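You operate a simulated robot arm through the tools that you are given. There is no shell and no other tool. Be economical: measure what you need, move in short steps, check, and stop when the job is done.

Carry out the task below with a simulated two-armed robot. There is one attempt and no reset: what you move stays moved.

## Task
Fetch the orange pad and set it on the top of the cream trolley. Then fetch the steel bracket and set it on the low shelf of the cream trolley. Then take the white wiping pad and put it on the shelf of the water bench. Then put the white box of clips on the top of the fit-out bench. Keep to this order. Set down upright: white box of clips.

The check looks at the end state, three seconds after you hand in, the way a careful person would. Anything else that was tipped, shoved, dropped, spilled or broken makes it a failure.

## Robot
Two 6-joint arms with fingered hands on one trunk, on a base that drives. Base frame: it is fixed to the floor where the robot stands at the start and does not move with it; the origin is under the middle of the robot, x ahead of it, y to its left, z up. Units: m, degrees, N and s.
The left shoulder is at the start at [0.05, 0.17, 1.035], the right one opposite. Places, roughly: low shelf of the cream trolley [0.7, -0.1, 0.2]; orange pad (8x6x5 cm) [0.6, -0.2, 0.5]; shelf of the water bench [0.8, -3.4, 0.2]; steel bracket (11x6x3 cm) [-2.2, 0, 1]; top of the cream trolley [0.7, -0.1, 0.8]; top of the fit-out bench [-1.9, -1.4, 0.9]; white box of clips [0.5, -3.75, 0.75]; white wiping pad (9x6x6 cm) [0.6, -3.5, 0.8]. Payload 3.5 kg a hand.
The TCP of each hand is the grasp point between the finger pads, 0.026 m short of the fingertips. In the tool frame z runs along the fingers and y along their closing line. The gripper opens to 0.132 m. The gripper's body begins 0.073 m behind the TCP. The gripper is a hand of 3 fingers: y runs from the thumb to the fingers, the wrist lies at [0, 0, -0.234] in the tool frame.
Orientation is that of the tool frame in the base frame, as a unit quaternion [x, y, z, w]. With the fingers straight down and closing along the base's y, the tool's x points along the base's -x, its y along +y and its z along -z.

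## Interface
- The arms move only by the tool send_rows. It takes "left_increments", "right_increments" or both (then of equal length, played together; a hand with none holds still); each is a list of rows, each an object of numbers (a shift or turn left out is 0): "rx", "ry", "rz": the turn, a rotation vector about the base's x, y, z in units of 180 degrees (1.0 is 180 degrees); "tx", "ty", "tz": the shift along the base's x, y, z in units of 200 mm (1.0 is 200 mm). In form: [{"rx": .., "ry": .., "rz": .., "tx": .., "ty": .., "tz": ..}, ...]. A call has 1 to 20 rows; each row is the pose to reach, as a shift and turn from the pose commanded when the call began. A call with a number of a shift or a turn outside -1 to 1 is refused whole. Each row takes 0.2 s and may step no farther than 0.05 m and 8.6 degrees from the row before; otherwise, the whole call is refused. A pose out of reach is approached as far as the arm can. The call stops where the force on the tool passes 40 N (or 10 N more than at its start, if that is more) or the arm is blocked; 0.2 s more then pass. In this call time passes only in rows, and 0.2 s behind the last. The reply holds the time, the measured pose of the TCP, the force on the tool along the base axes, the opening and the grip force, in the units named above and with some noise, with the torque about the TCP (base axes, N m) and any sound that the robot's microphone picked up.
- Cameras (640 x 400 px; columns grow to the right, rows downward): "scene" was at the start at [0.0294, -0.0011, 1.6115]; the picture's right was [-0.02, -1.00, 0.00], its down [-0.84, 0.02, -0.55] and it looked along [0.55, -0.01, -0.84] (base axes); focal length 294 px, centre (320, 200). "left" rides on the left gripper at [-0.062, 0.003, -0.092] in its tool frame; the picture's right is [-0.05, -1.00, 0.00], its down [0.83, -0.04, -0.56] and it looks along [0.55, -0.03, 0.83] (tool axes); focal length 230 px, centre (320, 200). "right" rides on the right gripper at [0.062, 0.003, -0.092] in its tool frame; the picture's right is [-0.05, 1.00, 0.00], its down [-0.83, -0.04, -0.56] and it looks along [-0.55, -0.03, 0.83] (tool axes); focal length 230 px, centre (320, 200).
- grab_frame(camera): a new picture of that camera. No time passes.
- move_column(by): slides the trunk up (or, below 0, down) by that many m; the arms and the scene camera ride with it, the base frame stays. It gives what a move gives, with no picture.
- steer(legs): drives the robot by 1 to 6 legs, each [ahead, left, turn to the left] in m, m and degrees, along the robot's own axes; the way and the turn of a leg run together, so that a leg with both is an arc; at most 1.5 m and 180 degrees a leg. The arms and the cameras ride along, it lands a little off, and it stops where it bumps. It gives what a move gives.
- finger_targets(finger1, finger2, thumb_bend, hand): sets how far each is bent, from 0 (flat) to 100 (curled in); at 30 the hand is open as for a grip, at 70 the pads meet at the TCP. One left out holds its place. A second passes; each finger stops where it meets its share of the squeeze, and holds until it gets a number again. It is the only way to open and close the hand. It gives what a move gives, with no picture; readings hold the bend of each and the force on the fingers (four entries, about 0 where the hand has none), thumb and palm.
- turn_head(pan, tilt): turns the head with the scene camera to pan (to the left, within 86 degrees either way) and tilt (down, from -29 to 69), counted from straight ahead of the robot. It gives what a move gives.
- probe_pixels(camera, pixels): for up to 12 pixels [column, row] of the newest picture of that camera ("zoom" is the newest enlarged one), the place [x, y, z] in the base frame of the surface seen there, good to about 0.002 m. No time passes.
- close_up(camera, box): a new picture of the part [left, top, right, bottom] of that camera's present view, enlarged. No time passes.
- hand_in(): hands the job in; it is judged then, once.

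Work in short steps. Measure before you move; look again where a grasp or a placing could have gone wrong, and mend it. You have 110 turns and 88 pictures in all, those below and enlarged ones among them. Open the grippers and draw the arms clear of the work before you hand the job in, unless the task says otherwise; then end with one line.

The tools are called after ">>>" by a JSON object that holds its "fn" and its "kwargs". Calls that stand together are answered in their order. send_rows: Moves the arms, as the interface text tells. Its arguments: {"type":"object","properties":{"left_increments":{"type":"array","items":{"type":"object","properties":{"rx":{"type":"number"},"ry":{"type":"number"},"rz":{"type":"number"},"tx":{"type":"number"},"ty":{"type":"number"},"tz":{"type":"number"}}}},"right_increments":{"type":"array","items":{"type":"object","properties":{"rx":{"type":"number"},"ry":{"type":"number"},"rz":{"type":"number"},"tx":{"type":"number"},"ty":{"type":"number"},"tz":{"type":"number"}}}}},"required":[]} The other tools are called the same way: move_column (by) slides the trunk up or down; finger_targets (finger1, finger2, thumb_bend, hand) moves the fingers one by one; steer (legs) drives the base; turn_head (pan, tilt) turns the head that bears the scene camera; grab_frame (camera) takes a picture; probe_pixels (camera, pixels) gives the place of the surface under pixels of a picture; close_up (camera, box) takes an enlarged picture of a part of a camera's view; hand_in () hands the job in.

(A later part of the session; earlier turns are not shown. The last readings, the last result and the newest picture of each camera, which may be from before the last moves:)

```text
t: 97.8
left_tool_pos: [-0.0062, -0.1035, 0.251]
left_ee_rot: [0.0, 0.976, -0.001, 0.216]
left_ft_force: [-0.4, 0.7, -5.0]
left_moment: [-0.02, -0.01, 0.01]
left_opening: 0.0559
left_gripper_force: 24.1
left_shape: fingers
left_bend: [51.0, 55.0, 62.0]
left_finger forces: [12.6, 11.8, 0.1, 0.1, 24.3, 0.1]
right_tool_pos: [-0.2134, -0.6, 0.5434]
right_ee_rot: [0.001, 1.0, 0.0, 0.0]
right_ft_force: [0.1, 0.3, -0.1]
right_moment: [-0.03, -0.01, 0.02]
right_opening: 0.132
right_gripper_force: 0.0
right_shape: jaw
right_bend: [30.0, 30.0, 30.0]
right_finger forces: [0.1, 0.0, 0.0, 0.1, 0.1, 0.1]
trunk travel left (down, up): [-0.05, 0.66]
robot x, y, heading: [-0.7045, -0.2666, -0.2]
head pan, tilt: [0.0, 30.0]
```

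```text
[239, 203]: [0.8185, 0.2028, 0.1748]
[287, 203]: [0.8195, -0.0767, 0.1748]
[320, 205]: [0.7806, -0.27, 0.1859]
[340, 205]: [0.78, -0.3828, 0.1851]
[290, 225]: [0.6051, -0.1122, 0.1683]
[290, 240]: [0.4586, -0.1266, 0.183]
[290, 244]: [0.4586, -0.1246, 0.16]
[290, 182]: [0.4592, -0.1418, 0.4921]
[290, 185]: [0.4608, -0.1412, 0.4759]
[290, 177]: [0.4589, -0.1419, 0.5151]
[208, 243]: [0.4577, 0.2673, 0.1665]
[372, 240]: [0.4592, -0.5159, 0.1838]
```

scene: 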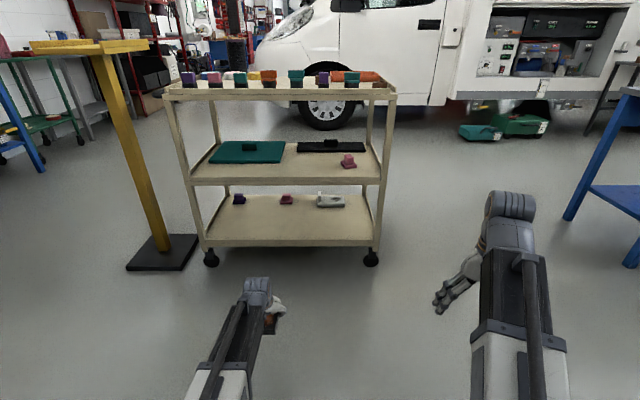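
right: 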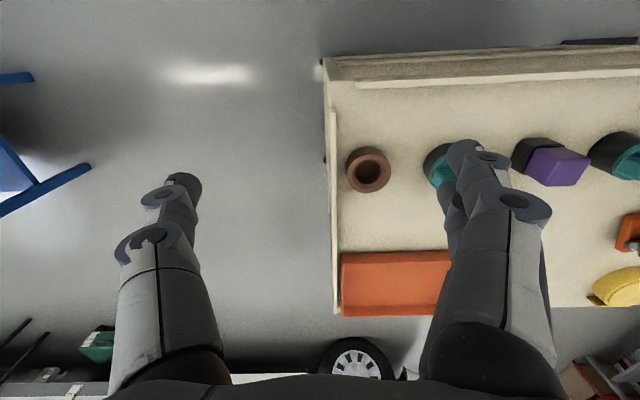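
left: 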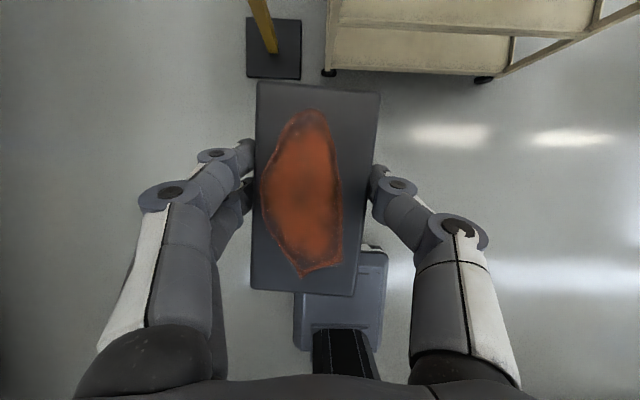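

Rim top ≈0.188, mid-shelf lip bottom ≈0.474, free shelf for x 0.48–0.75. To keep the wrist off the lip I ease the pitch to 55° for the entry, then drive ahead 0.45 m.

>>> {"fn": "send_rows", "kwargs": {"left_increments": [{"ry": -0.028}, {"ry": -0.0556}]}}

>>> {"fn": "steer", "kwargs": {"legs": [[0.45, 0, 0]]}}

>>> {"fn": "grab_frame", "kwargs": {"camera": "left"}}

>>> {"fn": "grab_frame", "kwargs": {"camera": "scene"}}

```text
t: 98.4
left_tool_pos: [-0.0064, -0.1023, 0.2499]
left_ee_rot: [0.0, 0.954, -0.001, 0.301]
left_ft_force: [-0.4, 0.4, -4.5]
left_moment: [-0.02, 0.03, 0.01]
left_opening: 0.0563
left_gripper_force: 24.7
left_shape: fingers
left_bend: [51.0, 55.0, 62.0]
left_finger forces: [12.6, 11.7, 0.0, 0.0, 24.4, 0.0]
right_tool_pos: [-0.2132, -0.5997, 0.543]
right_ee_rot: [-0.001, 1.0, 0.0, 0.001]
right_ft_force: [0.7, 0.4, 0.8]
right_moment: [0.0, -0.02, 0.0]
right_opening: 0.1319
right_gripper_force: 0.0
right_shape: jaw
right_bend: [30.0, 30.0, 30.0]
right_finger forces: [0.0, 0.0, 0.1, 0.0, 0.0, 0.0]
trunk travel left (down, up): [-0.05, 0.66]
robot x, y, heading: [-0.7066, -0.2671, -0.1]
head pan, tilt: [0.0, 30.0]
```

```text
t: 101.1
left_tool_pos: [0.4423, -0.0997, 0.2502]
left_ee_rot: [-0.002, 0.954, -0.001, 0.3]
left_ft_force: [-0.5, 0.2, -5.3]
left_moment: [-0.01, 0.03, 0.04]
left_opening: 0.056
left_gripper_force: 23.8
left_shape: fingers
left_bend: [51.0, 55.0, 62.0]
left_finger forces: [12.6, 11.8, 0.0, 0.0, 24.4, 0.1]
right_tool_pos: [0.2376, -0.5973, 0.543]
right_ee_rot: [-0.002, 1.0, 0.001, 0.0]
right_ft_force: [0.5, 0.0, -0.2]
right_moment: [0.01, 0.01, -0.02]
right_opening: 0.1324
right_gripper_force: 0.1
right_shape: jaw
right_bend: [30.0, 30.0, 30.0]
right_finger forces: [0.1, 0.0, 0.1, 0.0, 0.0, 0.0]
trunk travel left (down, up): [-0.05, 0.66]
robot x, y, heading: [-0.2562, -0.2658, 0.1]
head pan, tilt: [0.0, 30.0]
```

```text
42 pictures are left
```

left: 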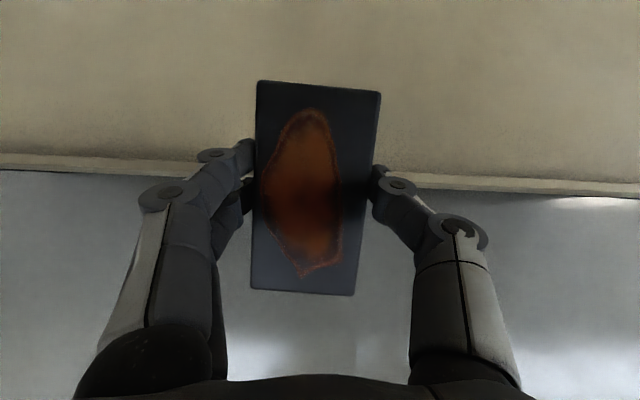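

```text
41 pictures are left
```

scene: 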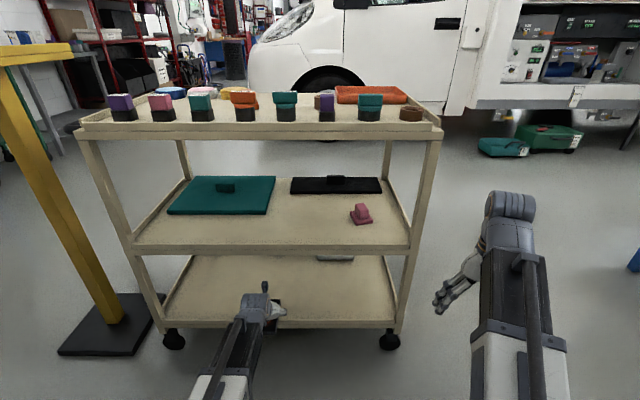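

Just over the rim. I move 10.8 cm in at this height, then pitch back to 65° while lowering to z≈0.215.

>>> {"fn": "send_rows", "kwargs": {"left_increments": [{"tx": 0.14}, {"tx": 0.28}, {"tx": 0.42}, {"tx": 0.54, "tz": -0.02}, {"tx": 0.54, "tz": -0.08, "ry": 0.02}, {"tx": 0.54, "tz": -0.13, "ry": 0.04}, {"tx": 0.54, "tz": -0.17, "ry": 0.055}]}}

>>> {"fn": "grab_frame", "kwargs": {"camera": "left"}}

```text
t: 102.7
left_tool_pos: [0.5504, -0.0985, 0.2157]
left_ee_rot: [-0.001, 0.976, -0.001, 0.217]
left_ft_force: [-0.1, 0.1, -4.7]
left_moment: [-0.01, 0.0, -0.03]
left_opening: 0.056
left_gripper_force: 24.5
left_shape: fingers
left_bend: [51.0, 55.0, 62.0]
left_finger forces: [12.7, 11.8, 0.1, 0.0, 24.4, 0.0]
right_tool_pos: [0.2369, -0.5978, 0.544]
right_ee_rot: [-0.001, 1.0, -0.001, 0.0]
right_ft_force: [-0.7, -0.1, 0.4]
right_moment: [0.02, 0.0, 0.0]
right_opening: 0.132
right_gripper_force: 0.1
right_shape: jaw
right_bend: [30.0, 30.0, 30.0]
right_finger forces: [0.1, 0.0, 0.0, 0.1, 0.0, 0.0]
trunk travel left (down, up): [-0.05, 0.66]
robot x, y, heading: [-0.2564, -0.2652, 0.4]
head pan, tilt: [0.0, 30.0]
```

```text
40 pictures are left
```

left: 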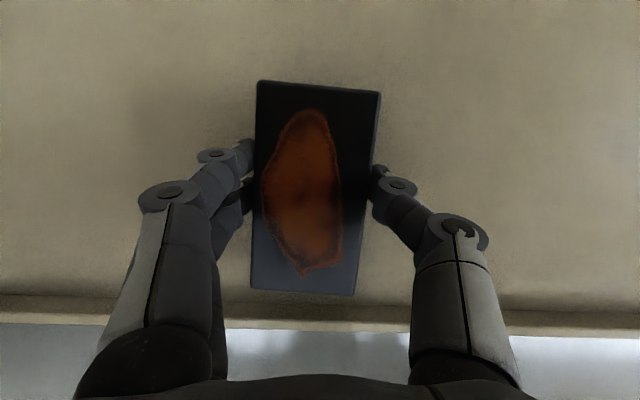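

No contact so far and the block is well inside the rim. I lower in small steps to touch.

>>> {"fn": "send_rows", "kwargs": {"left_increments": [{"tz": -0.012}, {"tz": -0.024}, {"tz": -0.034}, {"tz": -0.042}, {"tz": -0.05}]}}

```text
t: 103.9
left_tool_pos: [0.5502, -0.0993, 0.2057]
left_ee_rot: [-0.001, 0.976, -0.001, 0.218]
left_ft_force: [0.2, -0.4, -1.3]
left_moment: [0.1, 0.09, -0.03]
left_opening: 0.0562
left_gripper_force: 24.6
left_shape: fingers
left_bend: [51.0, 55.0, 62.0]
left_finger forces: [12.6, 11.9, 0.1, 0.0, 24.5, 0.0]
right_tool_pos: [0.2381, -0.5969, 0.5429]
right_ee_rot: [-0.003, 1.0, 0.001, -0.001]
right_ft_force: [0.6, 0.0, 0.3]
right_moment: [0.01, 0.0, 0.02]
right_opening: 0.1319
right_gripper_force: 0.0
right_shape: jaw
right_bend: [30.0, 30.0, 30.0]
right_finger forces: [0.0, 0.0, 0.0, 0.0, 0.1, 0.1]
trunk travel left (down, up): [-0.05, 0.66]
robot x, y, heading: [-0.251, -0.265, 0.1]
head pan, tilt: [0.0, 30.0]
```

The load went from -4.7 to -1.3 N: contact. I lower 1.5 mm more and open partly.

>>> {"fn": "send_rows", "kwargs": {"left_increments": [{"tz": -0.007}]}}

>>> {"fn": "finger_targets", "kwargs": {"hand": "left", "finger1": 36, "finger2": 36, "thumb_bend": 36}}

>>> {"fn": "grab_frame", "kwargs": {"camera": "left"}}

```text
t: 104.3
left_tool_pos: [0.5502, -0.0982, 0.206]
left_ee_rot: [-0.002, 0.976, 0.0, 0.218]
left_ft_force: [-0.7, 0.8, 3.0]
left_moment: [0.3, 0.07, 0.0]
left_opening: 0.0562
left_gripper_force: 25.8
left_shape: fingers
left_bend: [51.0, 55.0, 62.0]
left_finger forces: [12.6, 14.1, 0.0, 0.0, 24.5, 0.0]
right_tool_pos: [0.2372, -0.5967, 0.5426]
right_ee_rot: [-0.002, 1.0, 0.0, 0.0]
right_ft_force: [0.5, -0.2, -0.3]
right_moment: [0.0, 0.01, 0.01]
right_opening: 0.132
right_gripper_force: 0.1
right_shape: jaw
right_bend: [30.0, 30.0, 30.0]
right_finger forces: [0.0, 0.0, 0.0, 0.0, 0.1, 0.1]
trunk travel left (down, up): [-0.05, 0.66]
robot x, y, heading: [-0.2572, -0.264, 0.4]
head pan, tilt: [0.0, 30.0]
```

```text
t: 105.3
left_tool_pos: [0.5501, -0.0998, 0.205]
left_ee_rot: [-0.002, 0.976, -0.001, 0.217]
left_ft_force: [-0.4, 0.1, 0.2]
left_moment: [0.03, 0.04, -0.02]
left_opening: 0.1143
left_gripper_force: 0.1
left_shape: fingers
left_bend: [36.0, 36.0, 36.0]
left_finger forces: [0.0, 0.1, 0.0, 0.0, 0.0, 0.1]
right_tool_pos: [0.2383, -0.5972, 0.5429]
right_ee_rot: [-0.002, 1.0, 0.0, 0.001]
right_ft_force: [-0.1, 0.6, -0.5]
right_moment: [-0.01, -0.03, 0.01]
right_opening: 0.1317
right_gripper_force: 0.0
right_shape: jaw
right_bend: [30.0, 30.0, 30.0]
right_finger forces: [0.1, 0.0, 0.1, 0.1, 0.0, 0.0]
trunk travel left (down, up): [-0.05, 0.66]
robot x, y, heading: [-0.2562, -0.2625, 0.2]
head pan, tilt: [0.0, 30.0]
```

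```text
39 pictures are left
```

left: 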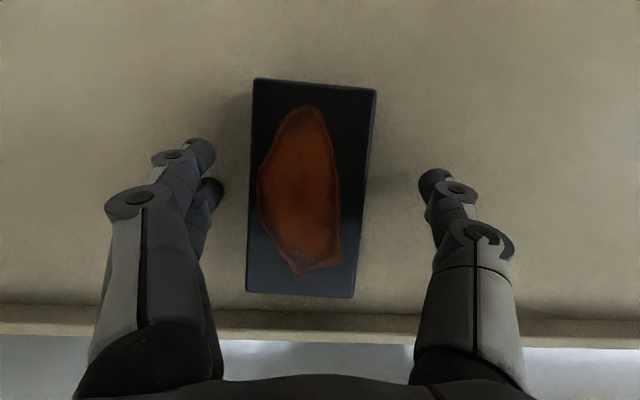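

The bracket lies flat and free. I retrace: up with pitch easing to 55°, back out, then drive back.

>>> {"fn": "send_rows", "kwargs": {"left_increments": [{"tz": 0.06, "ry": -0.018}, {"tz": 0.12, "ry": -0.036}, {"tz": 0.2, "ry": -0.055}, {"tz": 0.22, "tx": -0.2, "ry": -0.055}, {"tz": 0.24, "tx": -0.4, "ry": -0.055}, {"tz": 0.24, "tx": -0.55, "ry": -0.055}]}}

>>> {"fn": "steer", "kwargs": {"legs": [[-0.5, 0, 0]]}}

>>> {"fn": "grab_frame", "kwargs": {"camera": "scene"}}

```text
t: 106.7
left_tool_pos: [0.4407, -0.0995, 0.2532]
left_ee_rot: [-0.001, 0.954, -0.001, 0.301]
left_ft_force: [0.1, 0.3, 1.0]
left_moment: [0.04, 0.03, 0.0]
left_opening: 0.1142
left_gripper_force: 0.1
left_shape: fingers
left_bend: [36.0, 36.0, 36.0]
left_finger forces: [0.0, 0.0, 0.0, 0.2, 0.0, 0.0]
right_tool_pos: [0.2377, -0.597, 0.5438]
right_ee_rot: [-0.002, 1.0, 0.001, 0.0]
right_ft_force: [-0.3, -0.7, -0.6]
right_moment: [-0.01, 0.02, 0.03]
right_opening: 0.1323
right_gripper_force: 0.1
right_shape: jaw
right_bend: [30.0, 30.0, 30.0]
right_finger forces: [0.1, 0.0, 0.0, 0.0, 0.0, 0.0]
trunk travel left (down, up): [-0.05, 0.66]
robot x, y, heading: [-0.2566, -0.268, 0.4]
head pan, tilt: [0.0, 30.0]
```

```text
t: 109.6
left_tool_pos: [-0.0653, -0.0967, 0.2531]
left_ee_rot: [-0.009, 0.954, 0.001, 0.301]
left_ft_force: [-0.2, 0.0, 0.1]
left_moment: [-0.01, 0.0, 0.0]
left_opening: 0.1143
left_gripper_force: 0.0
left_shape: fingers
left_bend: [36.0, 36.0, 36.0]
left_finger forces: [0.1, 0.0, 0.1, 0.0, 0.1, 0.1]
right_tool_pos: [-0.2609, -0.5956, 0.5429]
right_ee_rot: [-0.008, 1.0, 0.0, 0.0]
right_ft_force: [-0.5, -0.2, 0.6]
right_moment: [-0.01, 0.0, 0.0]
right_opening: 0.1317
right_gripper_force: 0.0
right_shape: jaw
right_bend: [30.0, 30.0, 30.0]
right_finger forces: [0.1, 0.1, 0.1, 0.1, 0.0, 0.0]
trunk travel left (down, up): [-0.05, 0.66]
robot x, y, heading: [-0.7583, -0.2676, 0.8]
head pan, tilt: [0.0, 30.0]
```

```text
38 pictures are left
```

scene: 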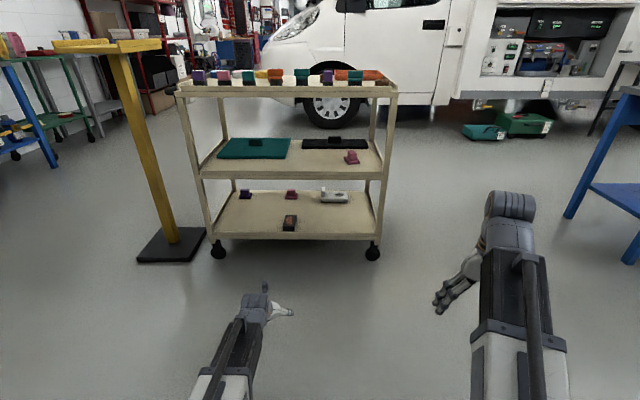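

The bracket lies at (290,222) on the low shelf. I raise the trunk again and strafe right along the free aisle toward the water bench.

>>> {"fn": "move_column", "kwargs": {"by": 0.35}}

>>> {"fn": "move_column", "kwargs": {"by": 0.25}}

>>> {"fn": "steer", "kwargs": {"legs": [[0, -1.5, -0.8], [0, -1.1, 0]]}}

>>> {"fn": "grab_frame", "kwargs": {"camera": "scene"}}

```text
t: 113.0
left_tool_pos: [-0.0654, -0.0971, 0.6029]
left_ee_rot: [-0.009, 0.953, 0.001, 0.302]
left_ft_force: [-0.6, -0.3, 0.5]
left_moment: [0.03, -0.01, -0.04]
left_opening: 0.1144
left_gripper_force: 0.1
left_shape: fingers
left_bend: [36.0, 36.0, 36.0]
left_finger forces: [0.1, 0.0, 0.1, 0.1, 0.0, 0.1]
right_tool_pos: [-0.2621, -0.5964, 0.8926]
right_ee_rot: [-0.009, 1.0, 0.001, 0.0]
right_ft_force: [0.9, -0.8, 0.1]
right_moment: [-0.01, 0.02, 0.04]
right_opening: 0.1318
right_gripper_force: 0.0
right_shape: jaw
right_bend: [30.0, 30.0, 30.0]
right_finger forces: [0.0, 0.0, 0.0, 0.0, 0.0, 0.1]
trunk travel left (down, up): [-0.4, 0.31]
robot x, y, heading: [-0.7598, -0.2707, 1.1]
head pan, tilt: [0.0, 30.0]
```

```text
t: 115.6
left_tool_pos: [-0.0646, -0.097, 0.8525]
left_ee_rot: [-0.008, 0.954, 0.002, 0.301]
left_ft_force: [0.7, 0.2, -0.7]
left_moment: [-0.02, -0.03, -0.01]
left_opening: 0.114
left_gripper_force: 0.0
left_shape: fingers
left_bend: [36.0, 36.0, 36.0]
left_finger forces: [0.0, 0.0, 0.0, 0.1, 0.0, 0.0]
right_tool_pos: [-0.2612, -0.5967, 1.1427]
right_ee_rot: [-0.009, 1.0, 0.0, 0.002]
right_ft_force: [0.6, -0.1, -0.4]
right_moment: [0.0, -0.01, -0.04]
right_opening: 0.1317
right_gripper_force: 0.0
right_shape: jaw
right_bend: [30.0, 30.0, 30.0]
right_finger forces: [0.0, 0.0, 0.0, 0.0, 0.0, 0.0]
trunk travel left (down, up): [-0.65, 0.06]
robot x, y, heading: [-0.7589, -0.2716, 1.0]
head pan, tilt: [0.0, 30.0]
```

```text
t: 128.3
left_tool_pos: [-0.0446, -2.7156, 0.8529]
left_ee_rot: [0.001, 0.954, -0.002, 0.3]
left_ft_force: [0.0, -0.3, 0.5]
left_moment: [0.01, -0.03, 0.0]
left_opening: 0.114
left_gripper_force: 0.1
left_shape: fingers
left_bend: [36.0, 36.0, 36.0]
left_finger forces: [0.1, 0.0, 0.0, 0.0, 0.0, 0.0]
right_tool_pos: [-0.2493, -3.2116, 1.1422]
right_ee_rot: [0.001, 1.0, 0.0, 0.0]
right_ft_force: [0.3, 0.8, -0.3]
right_moment: [0.01, 0.04, -0.02]
right_opening: 0.1317
right_gripper_force: 0.1
right_shape: jaw
right_bend: [30.0, 30.0, 30.0]
right_finger forces: [0.0, 0.0, 0.0, 0.1, 0.0, 0.0]
trunk travel left (down, up): [-0.65, 0.06]
robot x, y, heading: [-0.7397, -2.8746, -0.0]
head pan, tilt: [0.0, 30.0]
```

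```text
37 pictures are left
```

scene: 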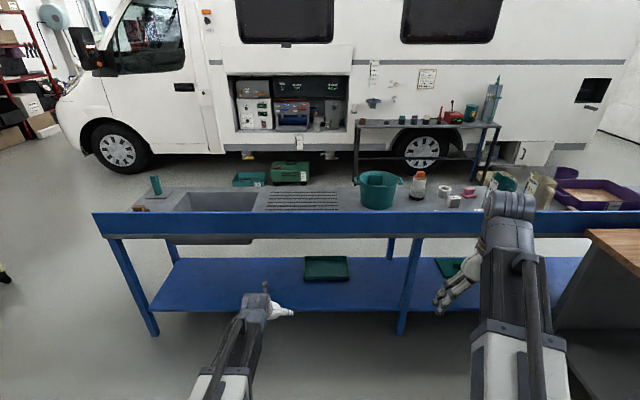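

The water bench has a blue back board on this side. I enlarge the part with small items and probe.

>>> {"fn": "close_up", "kwargs": {"camera": "scene", "box": [400, 160, 640, 310]}}

>>> {"fn": "probe_pixels", "kwargs": {"camera": "zoom", "pixels": [[135, 112], [118, 75], [185, 80], [60, 150], [100, 130], [450, 160], [500, 200], [430, 75], [372, 50], [200, 100], [590, 180], [100, 290]]}}

```text
2.67 times, centred on (520, 235) of scene
```

zoom: 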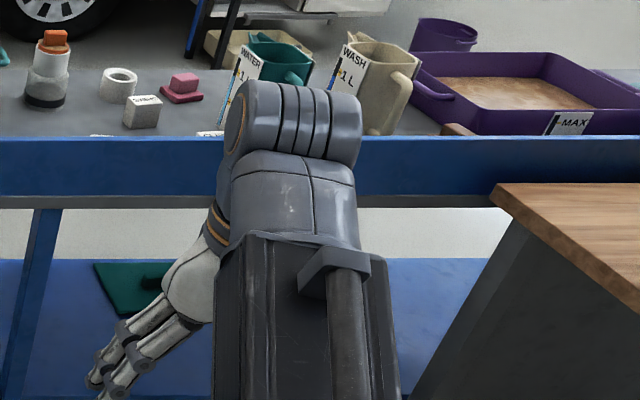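

```text
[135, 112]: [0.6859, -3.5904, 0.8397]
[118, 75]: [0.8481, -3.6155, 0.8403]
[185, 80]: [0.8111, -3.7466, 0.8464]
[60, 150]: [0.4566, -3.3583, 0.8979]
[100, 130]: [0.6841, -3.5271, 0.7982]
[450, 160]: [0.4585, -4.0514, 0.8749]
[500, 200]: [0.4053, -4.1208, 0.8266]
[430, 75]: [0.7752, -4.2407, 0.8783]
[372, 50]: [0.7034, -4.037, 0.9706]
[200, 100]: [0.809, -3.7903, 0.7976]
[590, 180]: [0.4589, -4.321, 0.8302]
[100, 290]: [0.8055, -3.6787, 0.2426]
```

The items near the board are half hidden. I raise the left hand to clear the board, move the robot right and nearer, raise the trunk a bit, and look down.

>>> {"fn": "send_rows", "kwargs": {"left_increments": [{"tz": 0.22}, {"tz": 0.44}, {"tz": 0.66}, {"tz": 0.88}, {"tz": 1.0}]}}

>>> {"fn": "move_column", "kwargs": {"by": 0.06}}

>>> {"fn": "steer", "kwargs": {"legs": [[0, -0.6, 0], [0.4, 0, 0]]}}

>>> {"fn": "turn_head", "kwargs": {"pan": 0, "tilt": 45}}

>>> {"fn": "grab_frame", "kwargs": {"camera": "scene"}}

```text
t: 129.5
left_tool_pos: [-0.0443, -2.7166, 1.0518]
left_ee_rot: [0.001, 0.954, -0.002, 0.301]
left_ft_force: [-0.1, 0.5, 0.6]
left_moment: [0.01, 0.02, 0.02]
left_opening: 0.1145
left_gripper_force: 0.0
left_shape: fingers
left_bend: [36.0, 36.0, 36.0]
left_finger forces: [0.0, 0.1, 0.1, 0.0, 0.0, 0.0]
right_tool_pos: [-0.249, -3.212, 1.1425]
right_ee_rot: [0.001, 1.0, 0.0, 0.0]
right_ft_force: [-0.7, 0.7, -0.2]
right_moment: [0.02, 0.0, 0.04]
right_opening: 0.1319
right_gripper_force: 0.1
right_shape: jaw
right_bend: [30.0, 30.0, 30.0]
right_finger forces: [0.1, 0.0, 0.0, 0.0, 0.0, 0.0]
trunk travel left (down, up): [-0.65, 0.06]
robot x, y, heading: [-0.7435, -2.877, 0.1]
head pan, tilt: [0.0, 30.0]
```

```text
t: 130.5
left_tool_pos: [-0.0444, -2.7158, 1.112]
left_ee_rot: [-0.001, 0.954, -0.001, 0.3]
left_ft_force: [-0.3, -0.1, -1.0]
left_moment: [0.0, 0.0, -0.03]
left_opening: 0.1145
left_gripper_force: 0.0
left_shape: fingers
left_bend: [36.0, 36.0, 36.0]
left_finger forces: [0.0, 0.0, 0.0, 0.1, 0.0, 0.0]
right_tool_pos: [-0.249, -3.2105, 1.2026]
right_ee_rot: [0.002, 1.0, 0.0, -0.001]
right_ft_force: [0.2, 1.1, -0.4]
right_moment: [0.03, -0.04, 0.01]
right_opening: 0.1321
right_gripper_force: 0.0
right_shape: jaw
right_bend: [30.0, 30.0, 30.0]
right_finger forces: [0.0, 0.1, 0.0, 0.0, 0.0, 0.0]
trunk travel left (down, up): [-0.71, 0.0]
robot x, y, heading: [-0.7428, -2.8774, 0.1]
head pan, tilt: [0.0, 30.0]
```

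```text
t: 136.0
left_tool_pos: [0.3611, -3.3085, 1.1114]
left_ee_rot: [0.0, 0.953, -0.002, 0.302]
left_ft_force: [0.3, 0.2, -0.3]
left_moment: [0.02, 0.0, -0.02]
left_opening: 0.1143
left_gripper_force: 0.0
left_shape: fingers
left_bend: [36.0, 36.0, 36.0]
left_finger forces: [0.0, 0.0, 0.0, 0.1, 0.0, 0.0]
right_tool_pos: [0.1577, -3.8048, 1.2026]
right_ee_rot: [-0.001, 1.0, 0.0, 0.0]
right_ft_force: [0.1, 0.6, -0.3]
right_moment: [0.03, 0.03, 0.01]
right_opening: 0.1321
right_gripper_force: 0.2
right_shape: jaw
right_bend: [30.0, 30.0, 30.0]
right_finger forces: [0.0, 0.0, 0.1, 0.0, 0.1, 0.1]
trunk travel left (down, up): [-0.71, 0.0]
robot x, y, heading: [-0.3346, -3.4742, -0.0]
head pan, tilt: [0.0, 30.0]
```

```text
t: 136.8
left_tool_pos: [0.3603, -3.3091, 1.1122]
left_ee_rot: [-0.001, 0.954, -0.001, 0.301]
left_ft_force: [-0.7, 0.4, -0.4]
left_moment: [0.01, -0.02, 0.03]
left_opening: 0.1144
left_gripper_force: 0.0
left_shape: fingers
left_bend: [36.0, 36.0, 36.0]
left_finger forces: [0.0, 0.0, 0.0, 0.0, 0.1, 0.0]
right_tool_pos: [0.1577, -3.805, 1.2029]
right_ee_rot: [-0.001, 1.0, 0.001, 0.0]
right_ft_force: [-0.6, -0.5, -0.8]
right_moment: [-0.01, 0.0, 0.06]
right_opening: 0.132
right_gripper_force: 0.1
right_shape: jaw
right_bend: [30.0, 30.0, 30.0]
right_finger forces: [0.0, 0.0, 0.0, 0.1, 0.0, 0.0]
trunk travel left (down, up): [-0.71, 0.0]
robot x, y, heading: [-0.3372, -3.4706, -0.0]
head pan, tilt: [0.0, 45.0]
```

```text
35 pictures are left
```

scene: 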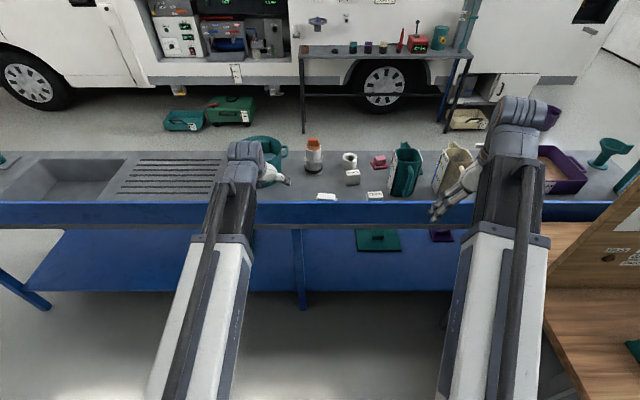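

>>> {"fn": "close_up", "kwargs": {"camera": "scene", "box": [290, 130, 450, 230]}}

>>> {"fn": "probe_pixels", "kwargs": {"camera": "zoom", "pixels": [[130, 260], [165, 258], [148, 252], [325, 256], [360, 256], [343, 250], [250, 190], [250, 170], [200, 282], [200, 300], [200, 240], [355, 130]]}}

```text
4.00 times, centred on (370, 180) of scene
```

zoom: 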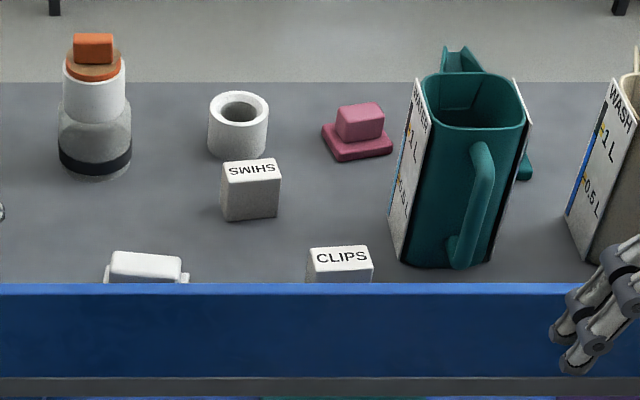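

```text
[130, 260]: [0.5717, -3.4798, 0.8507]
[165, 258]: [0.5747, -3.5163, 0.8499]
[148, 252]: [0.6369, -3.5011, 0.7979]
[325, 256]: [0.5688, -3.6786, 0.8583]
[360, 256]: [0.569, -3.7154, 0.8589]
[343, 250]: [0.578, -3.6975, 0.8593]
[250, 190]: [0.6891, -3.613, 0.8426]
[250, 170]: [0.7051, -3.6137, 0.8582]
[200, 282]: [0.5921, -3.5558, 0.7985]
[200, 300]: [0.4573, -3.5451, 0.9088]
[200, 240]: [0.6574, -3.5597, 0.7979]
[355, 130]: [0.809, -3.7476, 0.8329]
```

The wiping pad's knob is at about (0.57,-3.50) with top z 0.851, and the CLIPS box at (0.57,-3.70). I check the panel at the right before strafing.

>>> {"fn": "probe_pixels", "kwargs": {"camera": "scene", "pixels": [[548, 285], [600, 240], [560, 225], [545, 300], [590, 380], [635, 190], [610, 155], [570, 390]]}}

>>> {"fn": "send_rows", "kwargs": {"left_increments": [{"ry": 0.0415, "ty": -0.2}, {"ry": 0.083, "ty": -0.4}]}}

```text
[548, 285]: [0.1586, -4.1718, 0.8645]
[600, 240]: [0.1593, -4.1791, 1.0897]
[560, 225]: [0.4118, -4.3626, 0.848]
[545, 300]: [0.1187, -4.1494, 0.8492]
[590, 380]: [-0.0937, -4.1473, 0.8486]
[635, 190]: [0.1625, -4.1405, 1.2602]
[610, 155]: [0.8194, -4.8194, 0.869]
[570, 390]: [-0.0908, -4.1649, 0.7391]
```

```text
t: 137.4
left_tool_pos: [0.3606, -3.3902, 1.1115]
left_ee_rot: [-0.002, 0.985, -0.001, 0.174]
left_ft_force: [-0.2, -0.2, -0.5]
left_moment: [0.01, 0.0, 0.02]
left_opening: 0.1147
left_gripper_force: 0.1
left_shape: fingers
left_bend: [36.0, 36.0, 36.0]
left_finger forces: [0.0, 0.0, 0.0, 0.0, 0.1, 0.0]
right_tool_pos: [0.1562, -3.8038, 1.203]
right_ee_rot: [-0.001, 1.0, 0.0, 0.0]
right_ft_force: [0.1, 0.1, 1.0]
right_moment: [-0.01, -0.04, -0.01]
right_opening: 0.1319
right_gripper_force: 0.0
right_shape: jaw
right_bend: [30.0, 30.0, 30.0]
right_finger forces: [0.0, 0.0, 0.0, 0.0, 0.1, 0.0]
trunk travel left (down, up): [-0.71, 0.0]
robot x, y, heading: [-0.3346, -3.4745, 0.3]
head pan, tilt: [0.0, 45.0]
```

The panel begins at y≈-4.14, so there's room. I strafe right 0.11 m and drive ahead 0.15 m, then look down with the left camera.

>>> {"fn": "steer", "kwargs": {"legs": [[0.15, -0.11, 0]]}}

>>> {"fn": "grab_frame", "kwargs": {"camera": "left"}}

```text
t: 138.9
left_tool_pos: [0.5113, -3.5013, 1.1095]
left_ee_rot: [-0.001, 0.985, 0.0, 0.174]
left_ft_force: [0.5, 0.1, -0.3]
left_moment: [0.04, 0.02, -0.01]
left_opening: 0.1144
left_gripper_force: 0.1
left_shape: fingers
left_bend: [36.0, 36.0, 36.0]
left_finger forces: [0.1, 0.1, 0.0, 0.0, 0.0, 0.1]
right_tool_pos: [0.3062, -3.9156, 1.2014]
right_ee_rot: [0.0, 1.0, 0.0, -0.001]
right_ft_force: [0.9, 0.4, 0.0]
right_moment: [-0.02, 0.02, 0.0]
right_opening: 0.1317
right_gripper_force: 0.1
right_shape: jaw
right_bend: [30.0, 30.0, 30.0]
right_finger forces: [0.0, 0.0, 0.1, 0.0, 0.1, 0.0]
trunk travel left (down, up): [-0.71, 0.0]
robot x, y, heading: [-0.1858, -3.582, 0.1]
head pan, tilt: [0.0, 45.0]
```

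```text
33 pictures are left
```

left: 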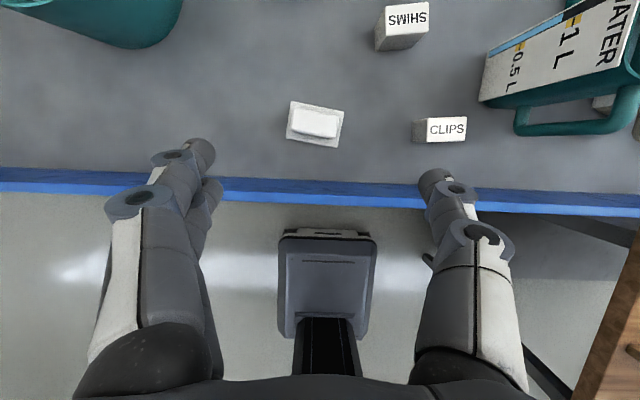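

I enlarge the pad and the CLIPS box in the left view for exact corners.

>>> {"fn": "close_up", "kwargs": {"camera": "left", "box": [260, 70, 480, 207]}}

```text
2.91 times, centred on (370, 138) of left
```

zoom: 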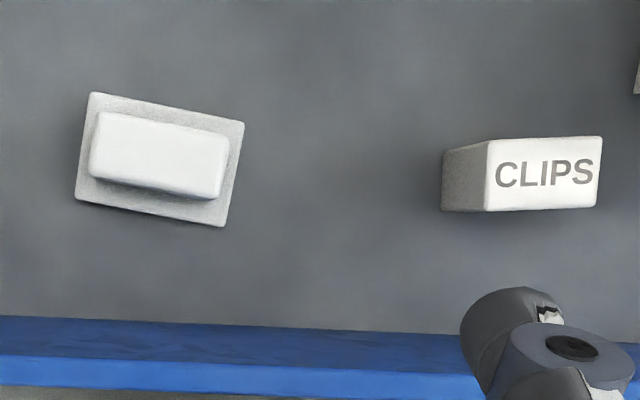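

>>> {"fn": "probe_pixels", "kwargs": {"camera": "zoom", "pixels": [[104, 118], [224, 143], [96, 170], [213, 192], [160, 152], [95, 97], [240, 126], [80, 196], [221, 222], [300, 340], [300, 370], [300, 355]]}}

>>> {"fn": "probe_pixels", "kwargs": {"camera": "zoom", "pixels": [[492, 145], [598, 142], [490, 206], [592, 202], [545, 172], [448, 155], [446, 205], [540, 212]]}}

```text
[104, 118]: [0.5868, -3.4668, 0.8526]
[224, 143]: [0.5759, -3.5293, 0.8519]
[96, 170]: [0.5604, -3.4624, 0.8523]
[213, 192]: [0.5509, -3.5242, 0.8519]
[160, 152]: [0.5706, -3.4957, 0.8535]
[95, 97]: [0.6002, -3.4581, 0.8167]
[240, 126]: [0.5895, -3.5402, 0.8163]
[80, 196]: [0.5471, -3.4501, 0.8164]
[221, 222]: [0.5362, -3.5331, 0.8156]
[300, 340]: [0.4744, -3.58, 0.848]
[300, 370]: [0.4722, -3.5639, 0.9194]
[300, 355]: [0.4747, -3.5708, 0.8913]
```

```text
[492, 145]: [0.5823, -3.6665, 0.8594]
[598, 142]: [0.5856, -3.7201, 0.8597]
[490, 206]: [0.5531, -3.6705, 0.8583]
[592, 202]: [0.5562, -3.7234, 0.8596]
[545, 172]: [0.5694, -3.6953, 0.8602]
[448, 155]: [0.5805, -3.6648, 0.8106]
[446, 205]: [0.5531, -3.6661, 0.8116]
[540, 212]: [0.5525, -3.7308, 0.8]
```

The pad's knob: centre (0.5685,-3.4957), top 0.8525, ~6.8 × 3 cm, yaw -10°; plate top 0.8165. I open to 30, go over it with -10° yaw, and down to z≈0.90.

>>> {"fn": "finger_targets", "kwargs": {"hand": "left", "finger1": 30, "finger2": 30, "thumb_bend": 30}}

>>> {"fn": "send_rows", "kwargs": {"left_increments": [{"tx": 0.1, "ty": 0.01, "rz": -0.018}, {"tx": 0.2, "ty": 0.02, "rz": -0.037}, {"tx": 0.286, "ty": 0.028, "rz": -0.055, "tz": -0.1}, {"tx": 0.286, "ty": 0.028, "rz": -0.055, "tz": -0.3}, {"tx": 0.286, "ty": 0.028, "rz": -0.055, "tz": -0.5}, {"tx": 0.286, "ty": 0.028, "rz": -0.055, "tz": -0.7}, {"tx": 0.286, "ty": 0.028, "rz": -0.055, "tz": -0.9}, {"tx": 0.286, "ty": 0.028, "rz": -0.055, "tz": -1.0}]}}

>>> {"fn": "grab_frame", "kwargs": {"camera": "left"}}

```text
t: 139.9
left_tool_pos: [0.5108, -3.501, 1.111]
left_ee_rot: [-0.002, 0.985, 0.0, 0.174]
left_ft_force: [-0.3, 0.0, -0.3]
left_moment: [0.0, -0.03, -0.01]
left_opening: 0.1338
left_gripper_force: 0.1
left_shape: fingers
left_bend: [30.0, 30.0, 30.0]
left_finger forces: [0.0, 0.1, 0.1, 0.0, 0.0, 0.0]
right_tool_pos: [0.3064, -3.9145, 1.2023]
right_ee_rot: [0.0, 1.0, 0.0, 0.0]
right_ft_force: [0.4, 0.7, -1.4]
right_moment: [0.02, 0.0, 0.0]
right_opening: 0.1319
right_gripper_force: 0.1
right_shape: jaw
right_bend: [30.0, 30.0, 30.0]
right_finger forces: [0.0, 0.0, 0.0, 0.1, 0.0, 0.1]
trunk travel left (down, up): [-0.71, 0.0]
robot x, y, heading: [-0.1846, -3.5852, 0.2]
head pan, tilt: [0.0, 45.0]
```

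```text
t: 141.7
left_tool_pos: [0.569, -3.4955, 0.9113]
left_ee_rot: [0.084, 0.981, -0.016, 0.173]
left_ft_force: [0.5, 0.9, 0.2]
left_moment: [-0.01, 0.01, 0.0]
left_opening: 0.1341
left_gripper_force: 0.1
left_shape: fingers
left_bend: [30.0, 30.0, 30.0]
left_finger forces: [0.0, 0.1, 0.1, 0.0, 0.0, 0.1]
right_tool_pos: [0.3075, -3.9152, 1.2028]
right_ee_rot: [-0.001, 1.0, 0.0, -0.001]
right_ft_force: [-0.4, -0.5, 0.1]
right_moment: [0.0, 0.0, -0.02]
right_opening: 0.1319
right_gripper_force: 0.2
right_shape: jaw
right_bend: [30.0, 30.0, 30.0]
right_finger forces: [0.0, 0.0, 0.0, 0.0, 0.1, 0.0]
trunk travel left (down, up): [-0.71, 0.0]
robot x, y, heading: [-0.1899, -3.5829, 0.1]
head pan, tilt: [0.0, 45.0]
```

```text
31 pictures are left
```

left: 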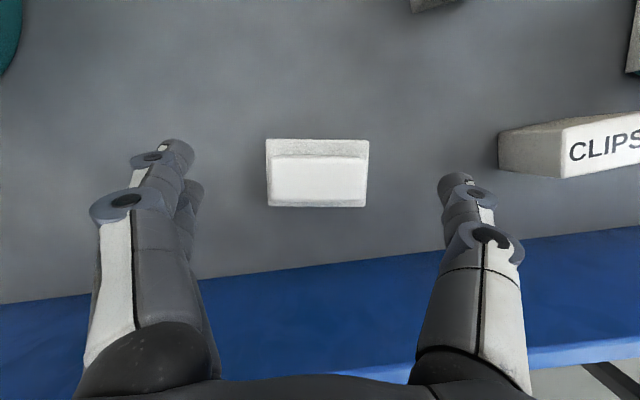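

Aligned with the knob at (318,178). I descend to z≈0.849 and close.

>>> {"fn": "send_rows", "kwargs": {"left_increments": [{"tz": -0.12}, {"tz": -0.22}, {"tz": -0.31}]}}

>>> {"fn": "finger_targets", "kwargs": {"hand": "left", "finger1": 75, "finger2": 75, "thumb_bend": 75}}

>>> {"fn": "grab_frame", "kwargs": {"camera": "left"}}

```text
t: 142.5
left_tool_pos: [0.5687, -3.4949, 0.8489]
left_ee_rot: [0.085, 0.981, -0.015, 0.174]
left_ft_force: [0.3, 0.4, -0.2]
left_moment: [0.02, 0.0, 0.01]
left_opening: 0.1341
left_gripper_force: 0.0
left_shape: fingers
left_bend: [30.0, 30.0, 30.0]
left_finger forces: [0.1, 0.0, 0.0, 0.0, 0.1, 0.1]
right_tool_pos: [0.3067, -3.9163, 1.2037]
right_ee_rot: [0.0, 1.0, 0.0, 0.0]
right_ft_force: [0.3, 0.1, -0.6]
right_moment: [0.02, 0.01, 0.0]
right_opening: 0.1317
right_gripper_force: 0.2
right_shape: jaw
right_bend: [30.0, 30.0, 30.0]
right_finger forces: [0.1, 0.0, 0.0, 0.0, 0.1, 0.1]
trunk travel left (down, up): [-0.71, 0.0]
robot x, y, heading: [-0.1856, -3.5824, -0.0]
head pan, tilt: [0.0, 45.0]
```

```text
t: 143.5
left_tool_pos: [0.5685, -3.4945, 0.8491]
left_ee_rot: [0.084, 0.981, -0.016, 0.174]
left_ft_force: [2.3, -0.8, 4.7]
left_moment: [0.28, -0.05, -0.09]
left_opening: 0.0679
left_gripper_force: 22.6
left_shape: fingers
left_bend: [51.0, 51.0, 56.0]
left_finger forces: [11.2, 12.0, 0.1, 0.1, 21.5, 0.0]
right_tool_pos: [0.3058, -3.915, 1.2034]
right_ee_rot: [0.001, 1.0, 0.0, 0.0]
right_ft_force: [0.4, 0.3, 0.6]
right_moment: [-0.02, 0.0, 0.01]
right_opening: 0.1321
right_gripper_force: 0.0
right_shape: jaw
right_bend: [30.0, 30.0, 30.0]
right_finger forces: [0.0, 0.0, 0.0, 0.0, 0.0, 0.0]
trunk travel left (down, up): [-0.71, 0.0]
robot x, y, heading: [-0.1849, -3.5829, -0.2]
head pan, tilt: [0.0, 45.0]
```

```text
30 pictures are left
```

left: 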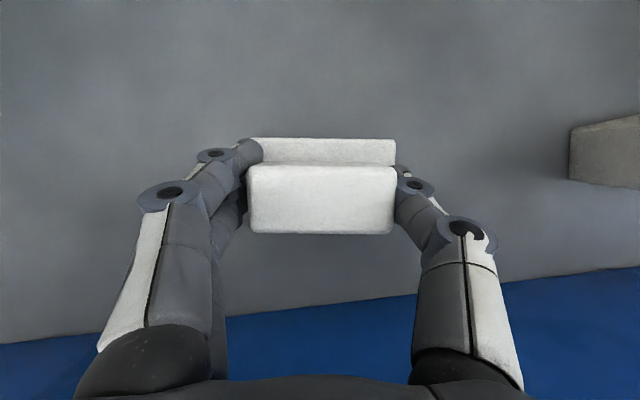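

Even grip, 68 mm. I lift 2 cm and check.

>>> {"fn": "send_rows", "kwargs": {"left_increments": [{"tz": 0.04}, {"tz": 0.1}, {"tz": 0.15}]}}

>>> {"fn": "grab_frame", "kwargs": {"camera": "left"}}

```text
t: 144.3
left_tool_pos: [0.5674, -3.4947, 0.8789]
left_ee_rot: [0.085, 0.981, -0.016, 0.174]
left_ft_force: [-0.5, -0.2, -1.3]
left_moment: [-0.03, -0.03, -0.04]
left_opening: 0.0673
left_gripper_force: 21.2
left_shape: fingers
left_bend: [51.0, 51.0, 56.0]
left_finger forces: [10.2, 11.0, 0.0, 0.1, 21.3, 0.0]
right_tool_pos: [0.3066, -3.9156, 1.2036]
right_ee_rot: [0.0, 1.0, -0.001, 0.0]
right_ft_force: [0.2, 0.3, 0.1]
right_moment: [0.01, -0.01, -0.01]
right_opening: 0.1319
right_gripper_force: 0.0
right_shape: jaw
right_bend: [30.0, 30.0, 30.0]
right_finger forces: [0.0, 0.0, 0.1, 0.0, 0.0, 0.1]
trunk travel left (down, up): [-0.71, 0.0]
robot x, y, heading: [-0.1827, -3.5817, -0.0]
head pan, tilt: [0.0, 45.0]
```

```text
29 pictures are left
```

left: 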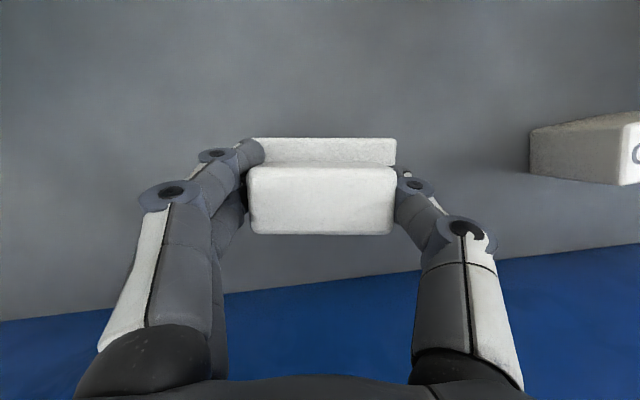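

Held. I lift to z≈1.08, back off 0.55 m, lower the trunk, and look under the bench at its shelf.

>>> {"fn": "send_rows", "kwargs": {"left_increments": [{"tz": 0.2}, {"tz": 0.4}, {"tz": 0.6}, {"tz": 0.8}, {"tz": 1.0}]}}

>>> {"fn": "steer", "kwargs": {"legs": [[-0.6, 0, 0]]}}

>>> {"fn": "move_column", "kwargs": {"by": -0.4}}

>>> {"fn": "move_column", "kwargs": {"by": -0.2}}

>>> {"fn": "turn_head", "kwargs": {"pan": 0, "tilt": 30}}

>>> {"fn": "grab_frame", "kwargs": {"camera": "scene"}}

```text
t: 145.5
left_tool_pos: [0.5654, -3.4952, 1.0777]
left_ee_rot: [0.085, 0.981, -0.016, 0.174]
left_ft_force: [-0.1, 0.3, 0.1]
left_moment: [0.03, 0.01, 0.03]
left_opening: 0.0667
left_gripper_force: 21.6
left_shape: fingers
left_bend: [51.0, 51.0, 56.0]
left_finger forces: [11.0, 11.2, 0.1, 0.0, 21.2, 0.1]
right_tool_pos: [0.3059, -3.9168, 1.2028]
right_ee_rot: [-0.001, 1.0, 0.0, 0.0]
right_ft_force: [-0.2, -0.4, 0.2]
right_moment: [0.01, -0.01, -0.03]
right_opening: 0.132
right_gripper_force: 0.1
right_shape: jaw
right_bend: [30.0, 30.0, 30.0]
right_finger forces: [0.0, 0.0, 0.0, 0.0, 0.0, 0.0]
trunk travel left (down, up): [-0.71, 0.0]
robot x, y, heading: [-0.1836, -3.5783, 0.1]
head pan, tilt: [0.0, 45.0]
```

```text
t: 148.9
left_tool_pos: [-0.0368, -3.4911, 1.0785]
left_ee_rot: [0.078, 0.981, -0.014, 0.174]
left_ft_force: [0.2, 0.9, -0.5]
left_moment: [0.0, -0.03, -0.02]
left_opening: 0.0668
left_gripper_force: 21.7
left_shape: fingers
left_bend: [51.0, 51.0, 56.0]
left_finger forces: [11.0, 11.1, 0.1, 0.0, 21.2, 0.0]
right_tool_pos: [-0.2932, -3.9139, 1.203]
right_ee_rot: [-0.004, 1.0, 0.0, 0.0]
right_ft_force: [-0.5, -0.7, 0.6]
right_moment: [-0.01, -0.03, -0.03]
right_opening: 0.1317
right_gripper_force: 0.0
right_shape: jaw
right_bend: [30.0, 30.0, 30.0]
right_finger forces: [0.0, 0.0, 0.1, 0.1, 0.0, 0.0]
trunk travel left (down, up): [-0.71, 0.0]
robot x, y, heading: [-0.7883, -3.5871, 0.5]
head pan, tilt: [0.0, 45.0]
```

```text
t: 152.8
left_tool_pos: [-0.0363, -3.4909, 0.6783]
left_ee_rot: [0.079, 0.982, -0.015, 0.174]
left_ft_force: [-0.3, 0.0, -0.7]
left_moment: [0.02, 0.03, -0.01]
left_opening: 0.0668
left_gripper_force: 22.1
left_shape: fingers
left_bend: [51.0, 51.0, 56.0]
left_finger forces: [10.9, 11.1, 0.1, 0.1, 21.3, 0.0]
right_tool_pos: [-0.2914, -3.9148, 0.803]
right_ee_rot: [-0.005, 1.0, 0.0, 0.0]
right_ft_force: [0.1, 0.5, 1.0]
right_moment: [0.02, 0.03, -0.01]
right_opening: 0.1319
right_gripper_force: 0.1
right_shape: jaw
right_bend: [30.0, 30.0, 30.0]
right_finger forces: [0.1, 0.0, 0.0, 0.1, 0.0, 0.0]
trunk travel left (down, up): [-0.31, 0.4]
robot x, y, heading: [-0.7882, -3.5867, 0.6]
head pan, tilt: [0.0, 45.0]
```

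```text
t: 154.9
left_tool_pos: [-0.0362, -3.4921, 0.479]
left_ee_rot: [0.079, 0.982, -0.014, 0.174]
left_ft_force: [0.5, -0.2, -0.9]
left_moment: [-0.01, -0.03, -0.01]
left_opening: 0.0668
left_gripper_force: 21.6
left_shape: fingers
left_bend: [51.0, 51.0, 56.0]
left_finger forces: [11.0, 11.1, 0.0, 0.0, 21.3, 0.0]
right_tool_pos: [-0.292, -3.9147, 0.6028]
right_ee_rot: [-0.006, 1.0, -0.001, 0.001]
right_ft_force: [0.0, -0.7, -1.0]
right_moment: [0.01, -0.02, -0.02]
right_opening: 0.132
right_gripper_force: 0.1
right_shape: jaw
right_bend: [30.0, 30.0, 30.0]
right_finger forces: [0.0, 0.0, 0.0, 0.0, 0.1, 0.0]
trunk travel left (down, up): [-0.11, 0.6]
robot x, y, heading: [-0.7813, -3.5874, 0.6]
head pan, tilt: [0.0, 45.0]
```

```text
t: 155.7
left_tool_pos: [-0.0368, -3.4912, 0.4774]
left_ee_rot: [0.079, 0.982, -0.015, 0.173]
left_ft_force: [-0.7, -0.3, -1.8]
left_moment: [-0.02, 0.01, 0.03]
left_opening: 0.0669
left_gripper_force: 21.4
left_shape: fingers
left_bend: [51.0, 51.0, 56.0]
left_finger forces: [11.0, 11.1, 0.0, 0.0, 21.1, 0.0]
right_tool_pos: [-0.2923, -3.9148, 0.6021]
right_ee_rot: [-0.005, 1.0, 0.0, 0.001]
right_ft_force: [-0.3, 0.7, -1.1]
right_moment: [-0.01, 0.02, 0.02]
right_opening: 0.1318
right_gripper_force: 0.0
right_shape: jaw
right_bend: [30.0, 30.0, 30.0]
right_finger forces: [0.1, 0.0, 0.0, 0.0, 0.1, 0.0]
trunk travel left (down, up): [-0.11, 0.6]
robot x, y, heading: [-0.7868, -3.5872, 0.6]
head pan, tilt: [0.0, 30.0]
```

```text
28 pictures are left
```

scene: 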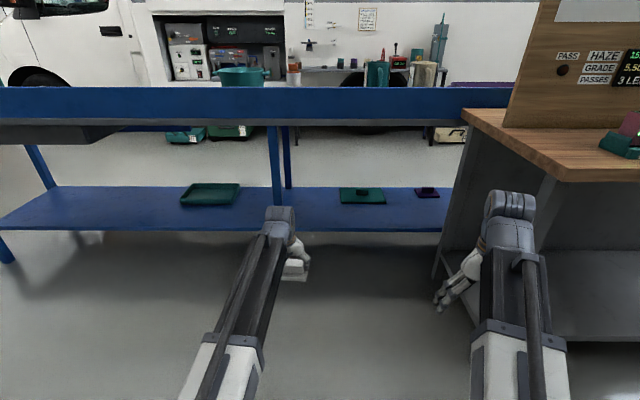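

The shelf is open below; I probe the shelf, legs, apron and the items on it.

>>> {"fn": "probe_pixels", "kwargs": {"camera": "scene", "pixels": [[340, 220], [380, 215], [340, 229], [340, 232], [277, 170], [340, 126], [340, 120], [362, 200], [210, 205], [232, 215], [430, 260], [460, 130]]}}

```text
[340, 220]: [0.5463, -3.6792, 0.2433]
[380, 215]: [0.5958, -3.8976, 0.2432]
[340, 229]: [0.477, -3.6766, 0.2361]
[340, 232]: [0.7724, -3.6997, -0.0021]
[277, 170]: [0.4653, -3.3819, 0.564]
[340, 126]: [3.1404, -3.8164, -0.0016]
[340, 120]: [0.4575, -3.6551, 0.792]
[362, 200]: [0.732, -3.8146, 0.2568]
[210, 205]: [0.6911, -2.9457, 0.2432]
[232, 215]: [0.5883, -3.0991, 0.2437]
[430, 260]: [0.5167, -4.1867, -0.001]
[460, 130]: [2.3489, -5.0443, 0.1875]
```

Shelf z=0.2433, front edge x≈0.477, leg at y≈-3.38, mat from y≈-3.72. I set the hand to z≈0.33 and 6 cm to the right, then drive in 0.6 m.

>>> {"fn": "send_rows", "kwargs": {"left_increments": [{"ty": -0.1, "tz": -0.2}, {"ty": -0.2, "tz": -0.4}, {"ty": -0.3, "tz": -0.6}, {"ty": -0.35, "tz": -0.73}]}}

>>> {"fn": "steer", "kwargs": {"legs": [[0.6, 0, -0.6]]}}

>>> {"fn": "grab_frame", "kwargs": {"camera": "left"}}

>>> {"fn": "grab_frame", "kwargs": {"camera": "scene"}}

```text
t: 156.7
left_tool_pos: [-0.0379, -3.5588, 0.3319]
left_ee_rot: [0.079, 0.981, -0.015, 0.174]
left_ft_force: [0.4, 0.5, -1.1]
left_moment: [-0.03, 0.0, 0.03]
left_opening: 0.0666
left_gripper_force: 21.6
left_shape: fingers
left_bend: [52.0, 51.0, 56.0]
left_finger forces: [11.1, 10.9, 0.1, 0.0, 21.3, 0.0]
right_tool_pos: [-0.2919, -3.914, 0.604]
right_ee_rot: [-0.006, 1.0, 0.001, 0.0]
right_ft_force: [0.5, 0.5, -0.1]
right_moment: [0.02, 0.0, 0.01]
right_opening: 0.1319
right_gripper_force: 0.0
right_shape: jaw
right_bend: [30.0, 30.0, 30.0]
right_finger forces: [0.1, 0.1, 0.0, 0.1, 0.0, 0.0]
trunk travel left (down, up): [-0.11, 0.6]
robot x, y, heading: [-0.789, -3.5828, 0.4]
head pan, tilt: [0.0, 30.0]
```

```text
t: 160.1
left_tool_pos: [0.5698, -3.5623, 0.3299]
left_ee_rot: [0.083, 0.981, -0.016, 0.174]
left_ft_force: [0.4, -0.6, -0.1]
left_moment: [0.03, -0.03, -0.03]
left_opening: 0.0668
left_gripper_force: 21.7
left_shape: fingers
left_bend: [52.0, 51.0, 56.0]
left_finger forces: [11.1, 11.0, 0.0, 0.1, 21.0, 0.0]
right_tool_pos: [0.3122, -3.913, 0.6034]
right_ee_rot: [-0.001, 1.0, 0.001, -0.001]
right_ft_force: [-1.3, -0.3, 0.3]
right_moment: [0.01, 0.01, 0.01]
right_opening: 0.132
right_gripper_force: 0.2
right_shape: jaw
right_bend: [30.0, 30.0, 30.0]
right_finger forces: [0.0, 0.1, 0.1, 0.1, 0.0, 0.0]
trunk travel left (down, up): [-0.11, 0.6]
robot x, y, heading: [-0.1796, -3.5801, 0.1]
head pan, tilt: [0.0, 30.0]
```

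```text
27 pictures are left
```

left: 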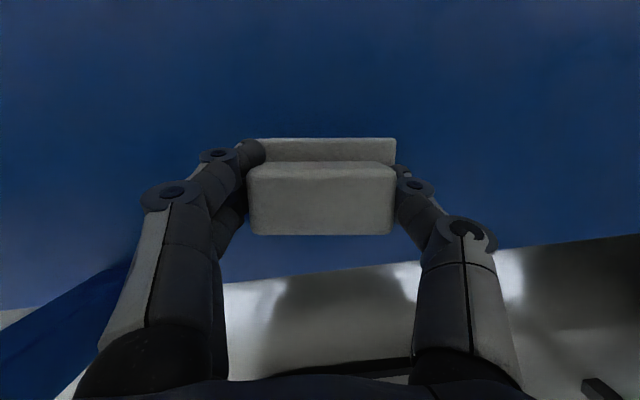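

```text
26 pictures are left
```

scene: 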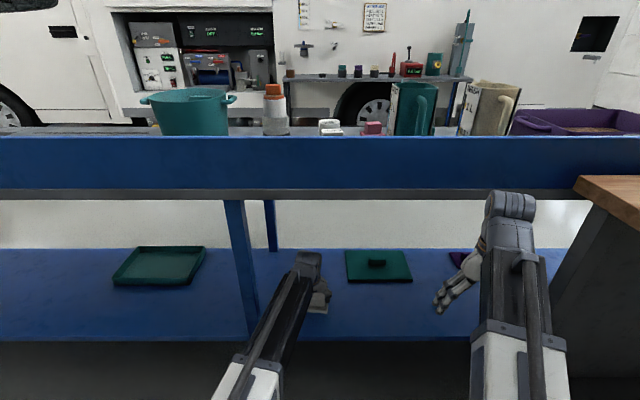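

The pad is over the shelf, well inside its edge. I move 1.5 cm further and lower stepwise to contact (expected z≈0.295).

>>> {"fn": "send_rows", "kwargs": {"left_increments": [{"tx": 0.075, "tz": -0.06}, {"tx": 0.075, "tz": -0.12}, {"tx": 0.075, "tz": -0.15}, {"tx": 0.075, "tz": -0.16}, {"tx": 0.075, "tz": -0.17}]}}

```text
t: 161.3
left_tool_pos: [0.5846, -3.5623, 0.2965]
left_ee_rot: [0.083, 0.981, -0.015, 0.174]
left_ft_force: [0.5, -0.4, -1.3]
left_moment: [-0.02, -0.04, 0.01]
left_opening: 0.0663
left_gripper_force: 21.3
left_shape: fingers
left_bend: [52.0, 51.0, 56.0]
left_finger forces: [11.3, 11.0, 0.0, 0.0, 21.1, 0.0]
right_tool_pos: [0.3123, -3.9138, 0.6026]
right_ee_rot: [-0.002, 1.0, 0.001, 0.0]
right_ft_force: [-0.7, 0.0, 0.2]
right_moment: [0.01, -0.02, 0.03]
right_opening: 0.1318
right_gripper_force: 0.1
right_shape: jaw
right_bend: [30.0, 30.0, 30.0]
right_finger forces: [0.0, 0.1, 0.1, 0.1, 0.0, 0.1]
trunk travel left (down, up): [-0.11, 0.6]
robot x, y, heading: [-0.1796, -3.5819, 0.4]
head pan, tilt: [0.0, 30.0]
```

Not yet in contact; I lower 1 mm per row, further.

>>> {"fn": "send_rows", "kwargs": {"left_increments": [{"tz": -0.006}, {"tz": -0.012}, {"tz": -0.018}]}}

```text
t: 162.1
left_tool_pos: [0.5859, -3.5613, 0.2956]
left_ee_rot: [0.083, 0.981, -0.015, 0.175]
left_ft_force: [0.8, -1.1, 4.8]
left_moment: [0.21, 0.02, 0.01]
left_opening: 0.0659
left_gripper_force: 23.1
left_shape: fingers
left_bend: [52.0, 51.0, 56.0]
left_finger forces: [12.6, 13.1, 0.0, 0.0, 21.8, 0.0]
right_tool_pos: [0.3112, -3.9141, 0.6043]
right_ee_rot: [-0.001, 1.0, 0.0, 0.0]
right_ft_force: [0.8, 0.4, 1.5]
right_moment: [0.03, 0.02, 0.02]
right_opening: 0.1318
right_gripper_force: 0.1
right_shape: jaw
right_bend: [30.0, 30.0, 30.0]
right_finger forces: [0.0, 0.0, 0.1, 0.0, 0.0, 0.0]
trunk travel left (down, up): [-0.11, 0.6]
robot x, y, heading: [-0.1786, -3.5833, -0.1]
head pan, tilt: [0.0, 30.0]
```

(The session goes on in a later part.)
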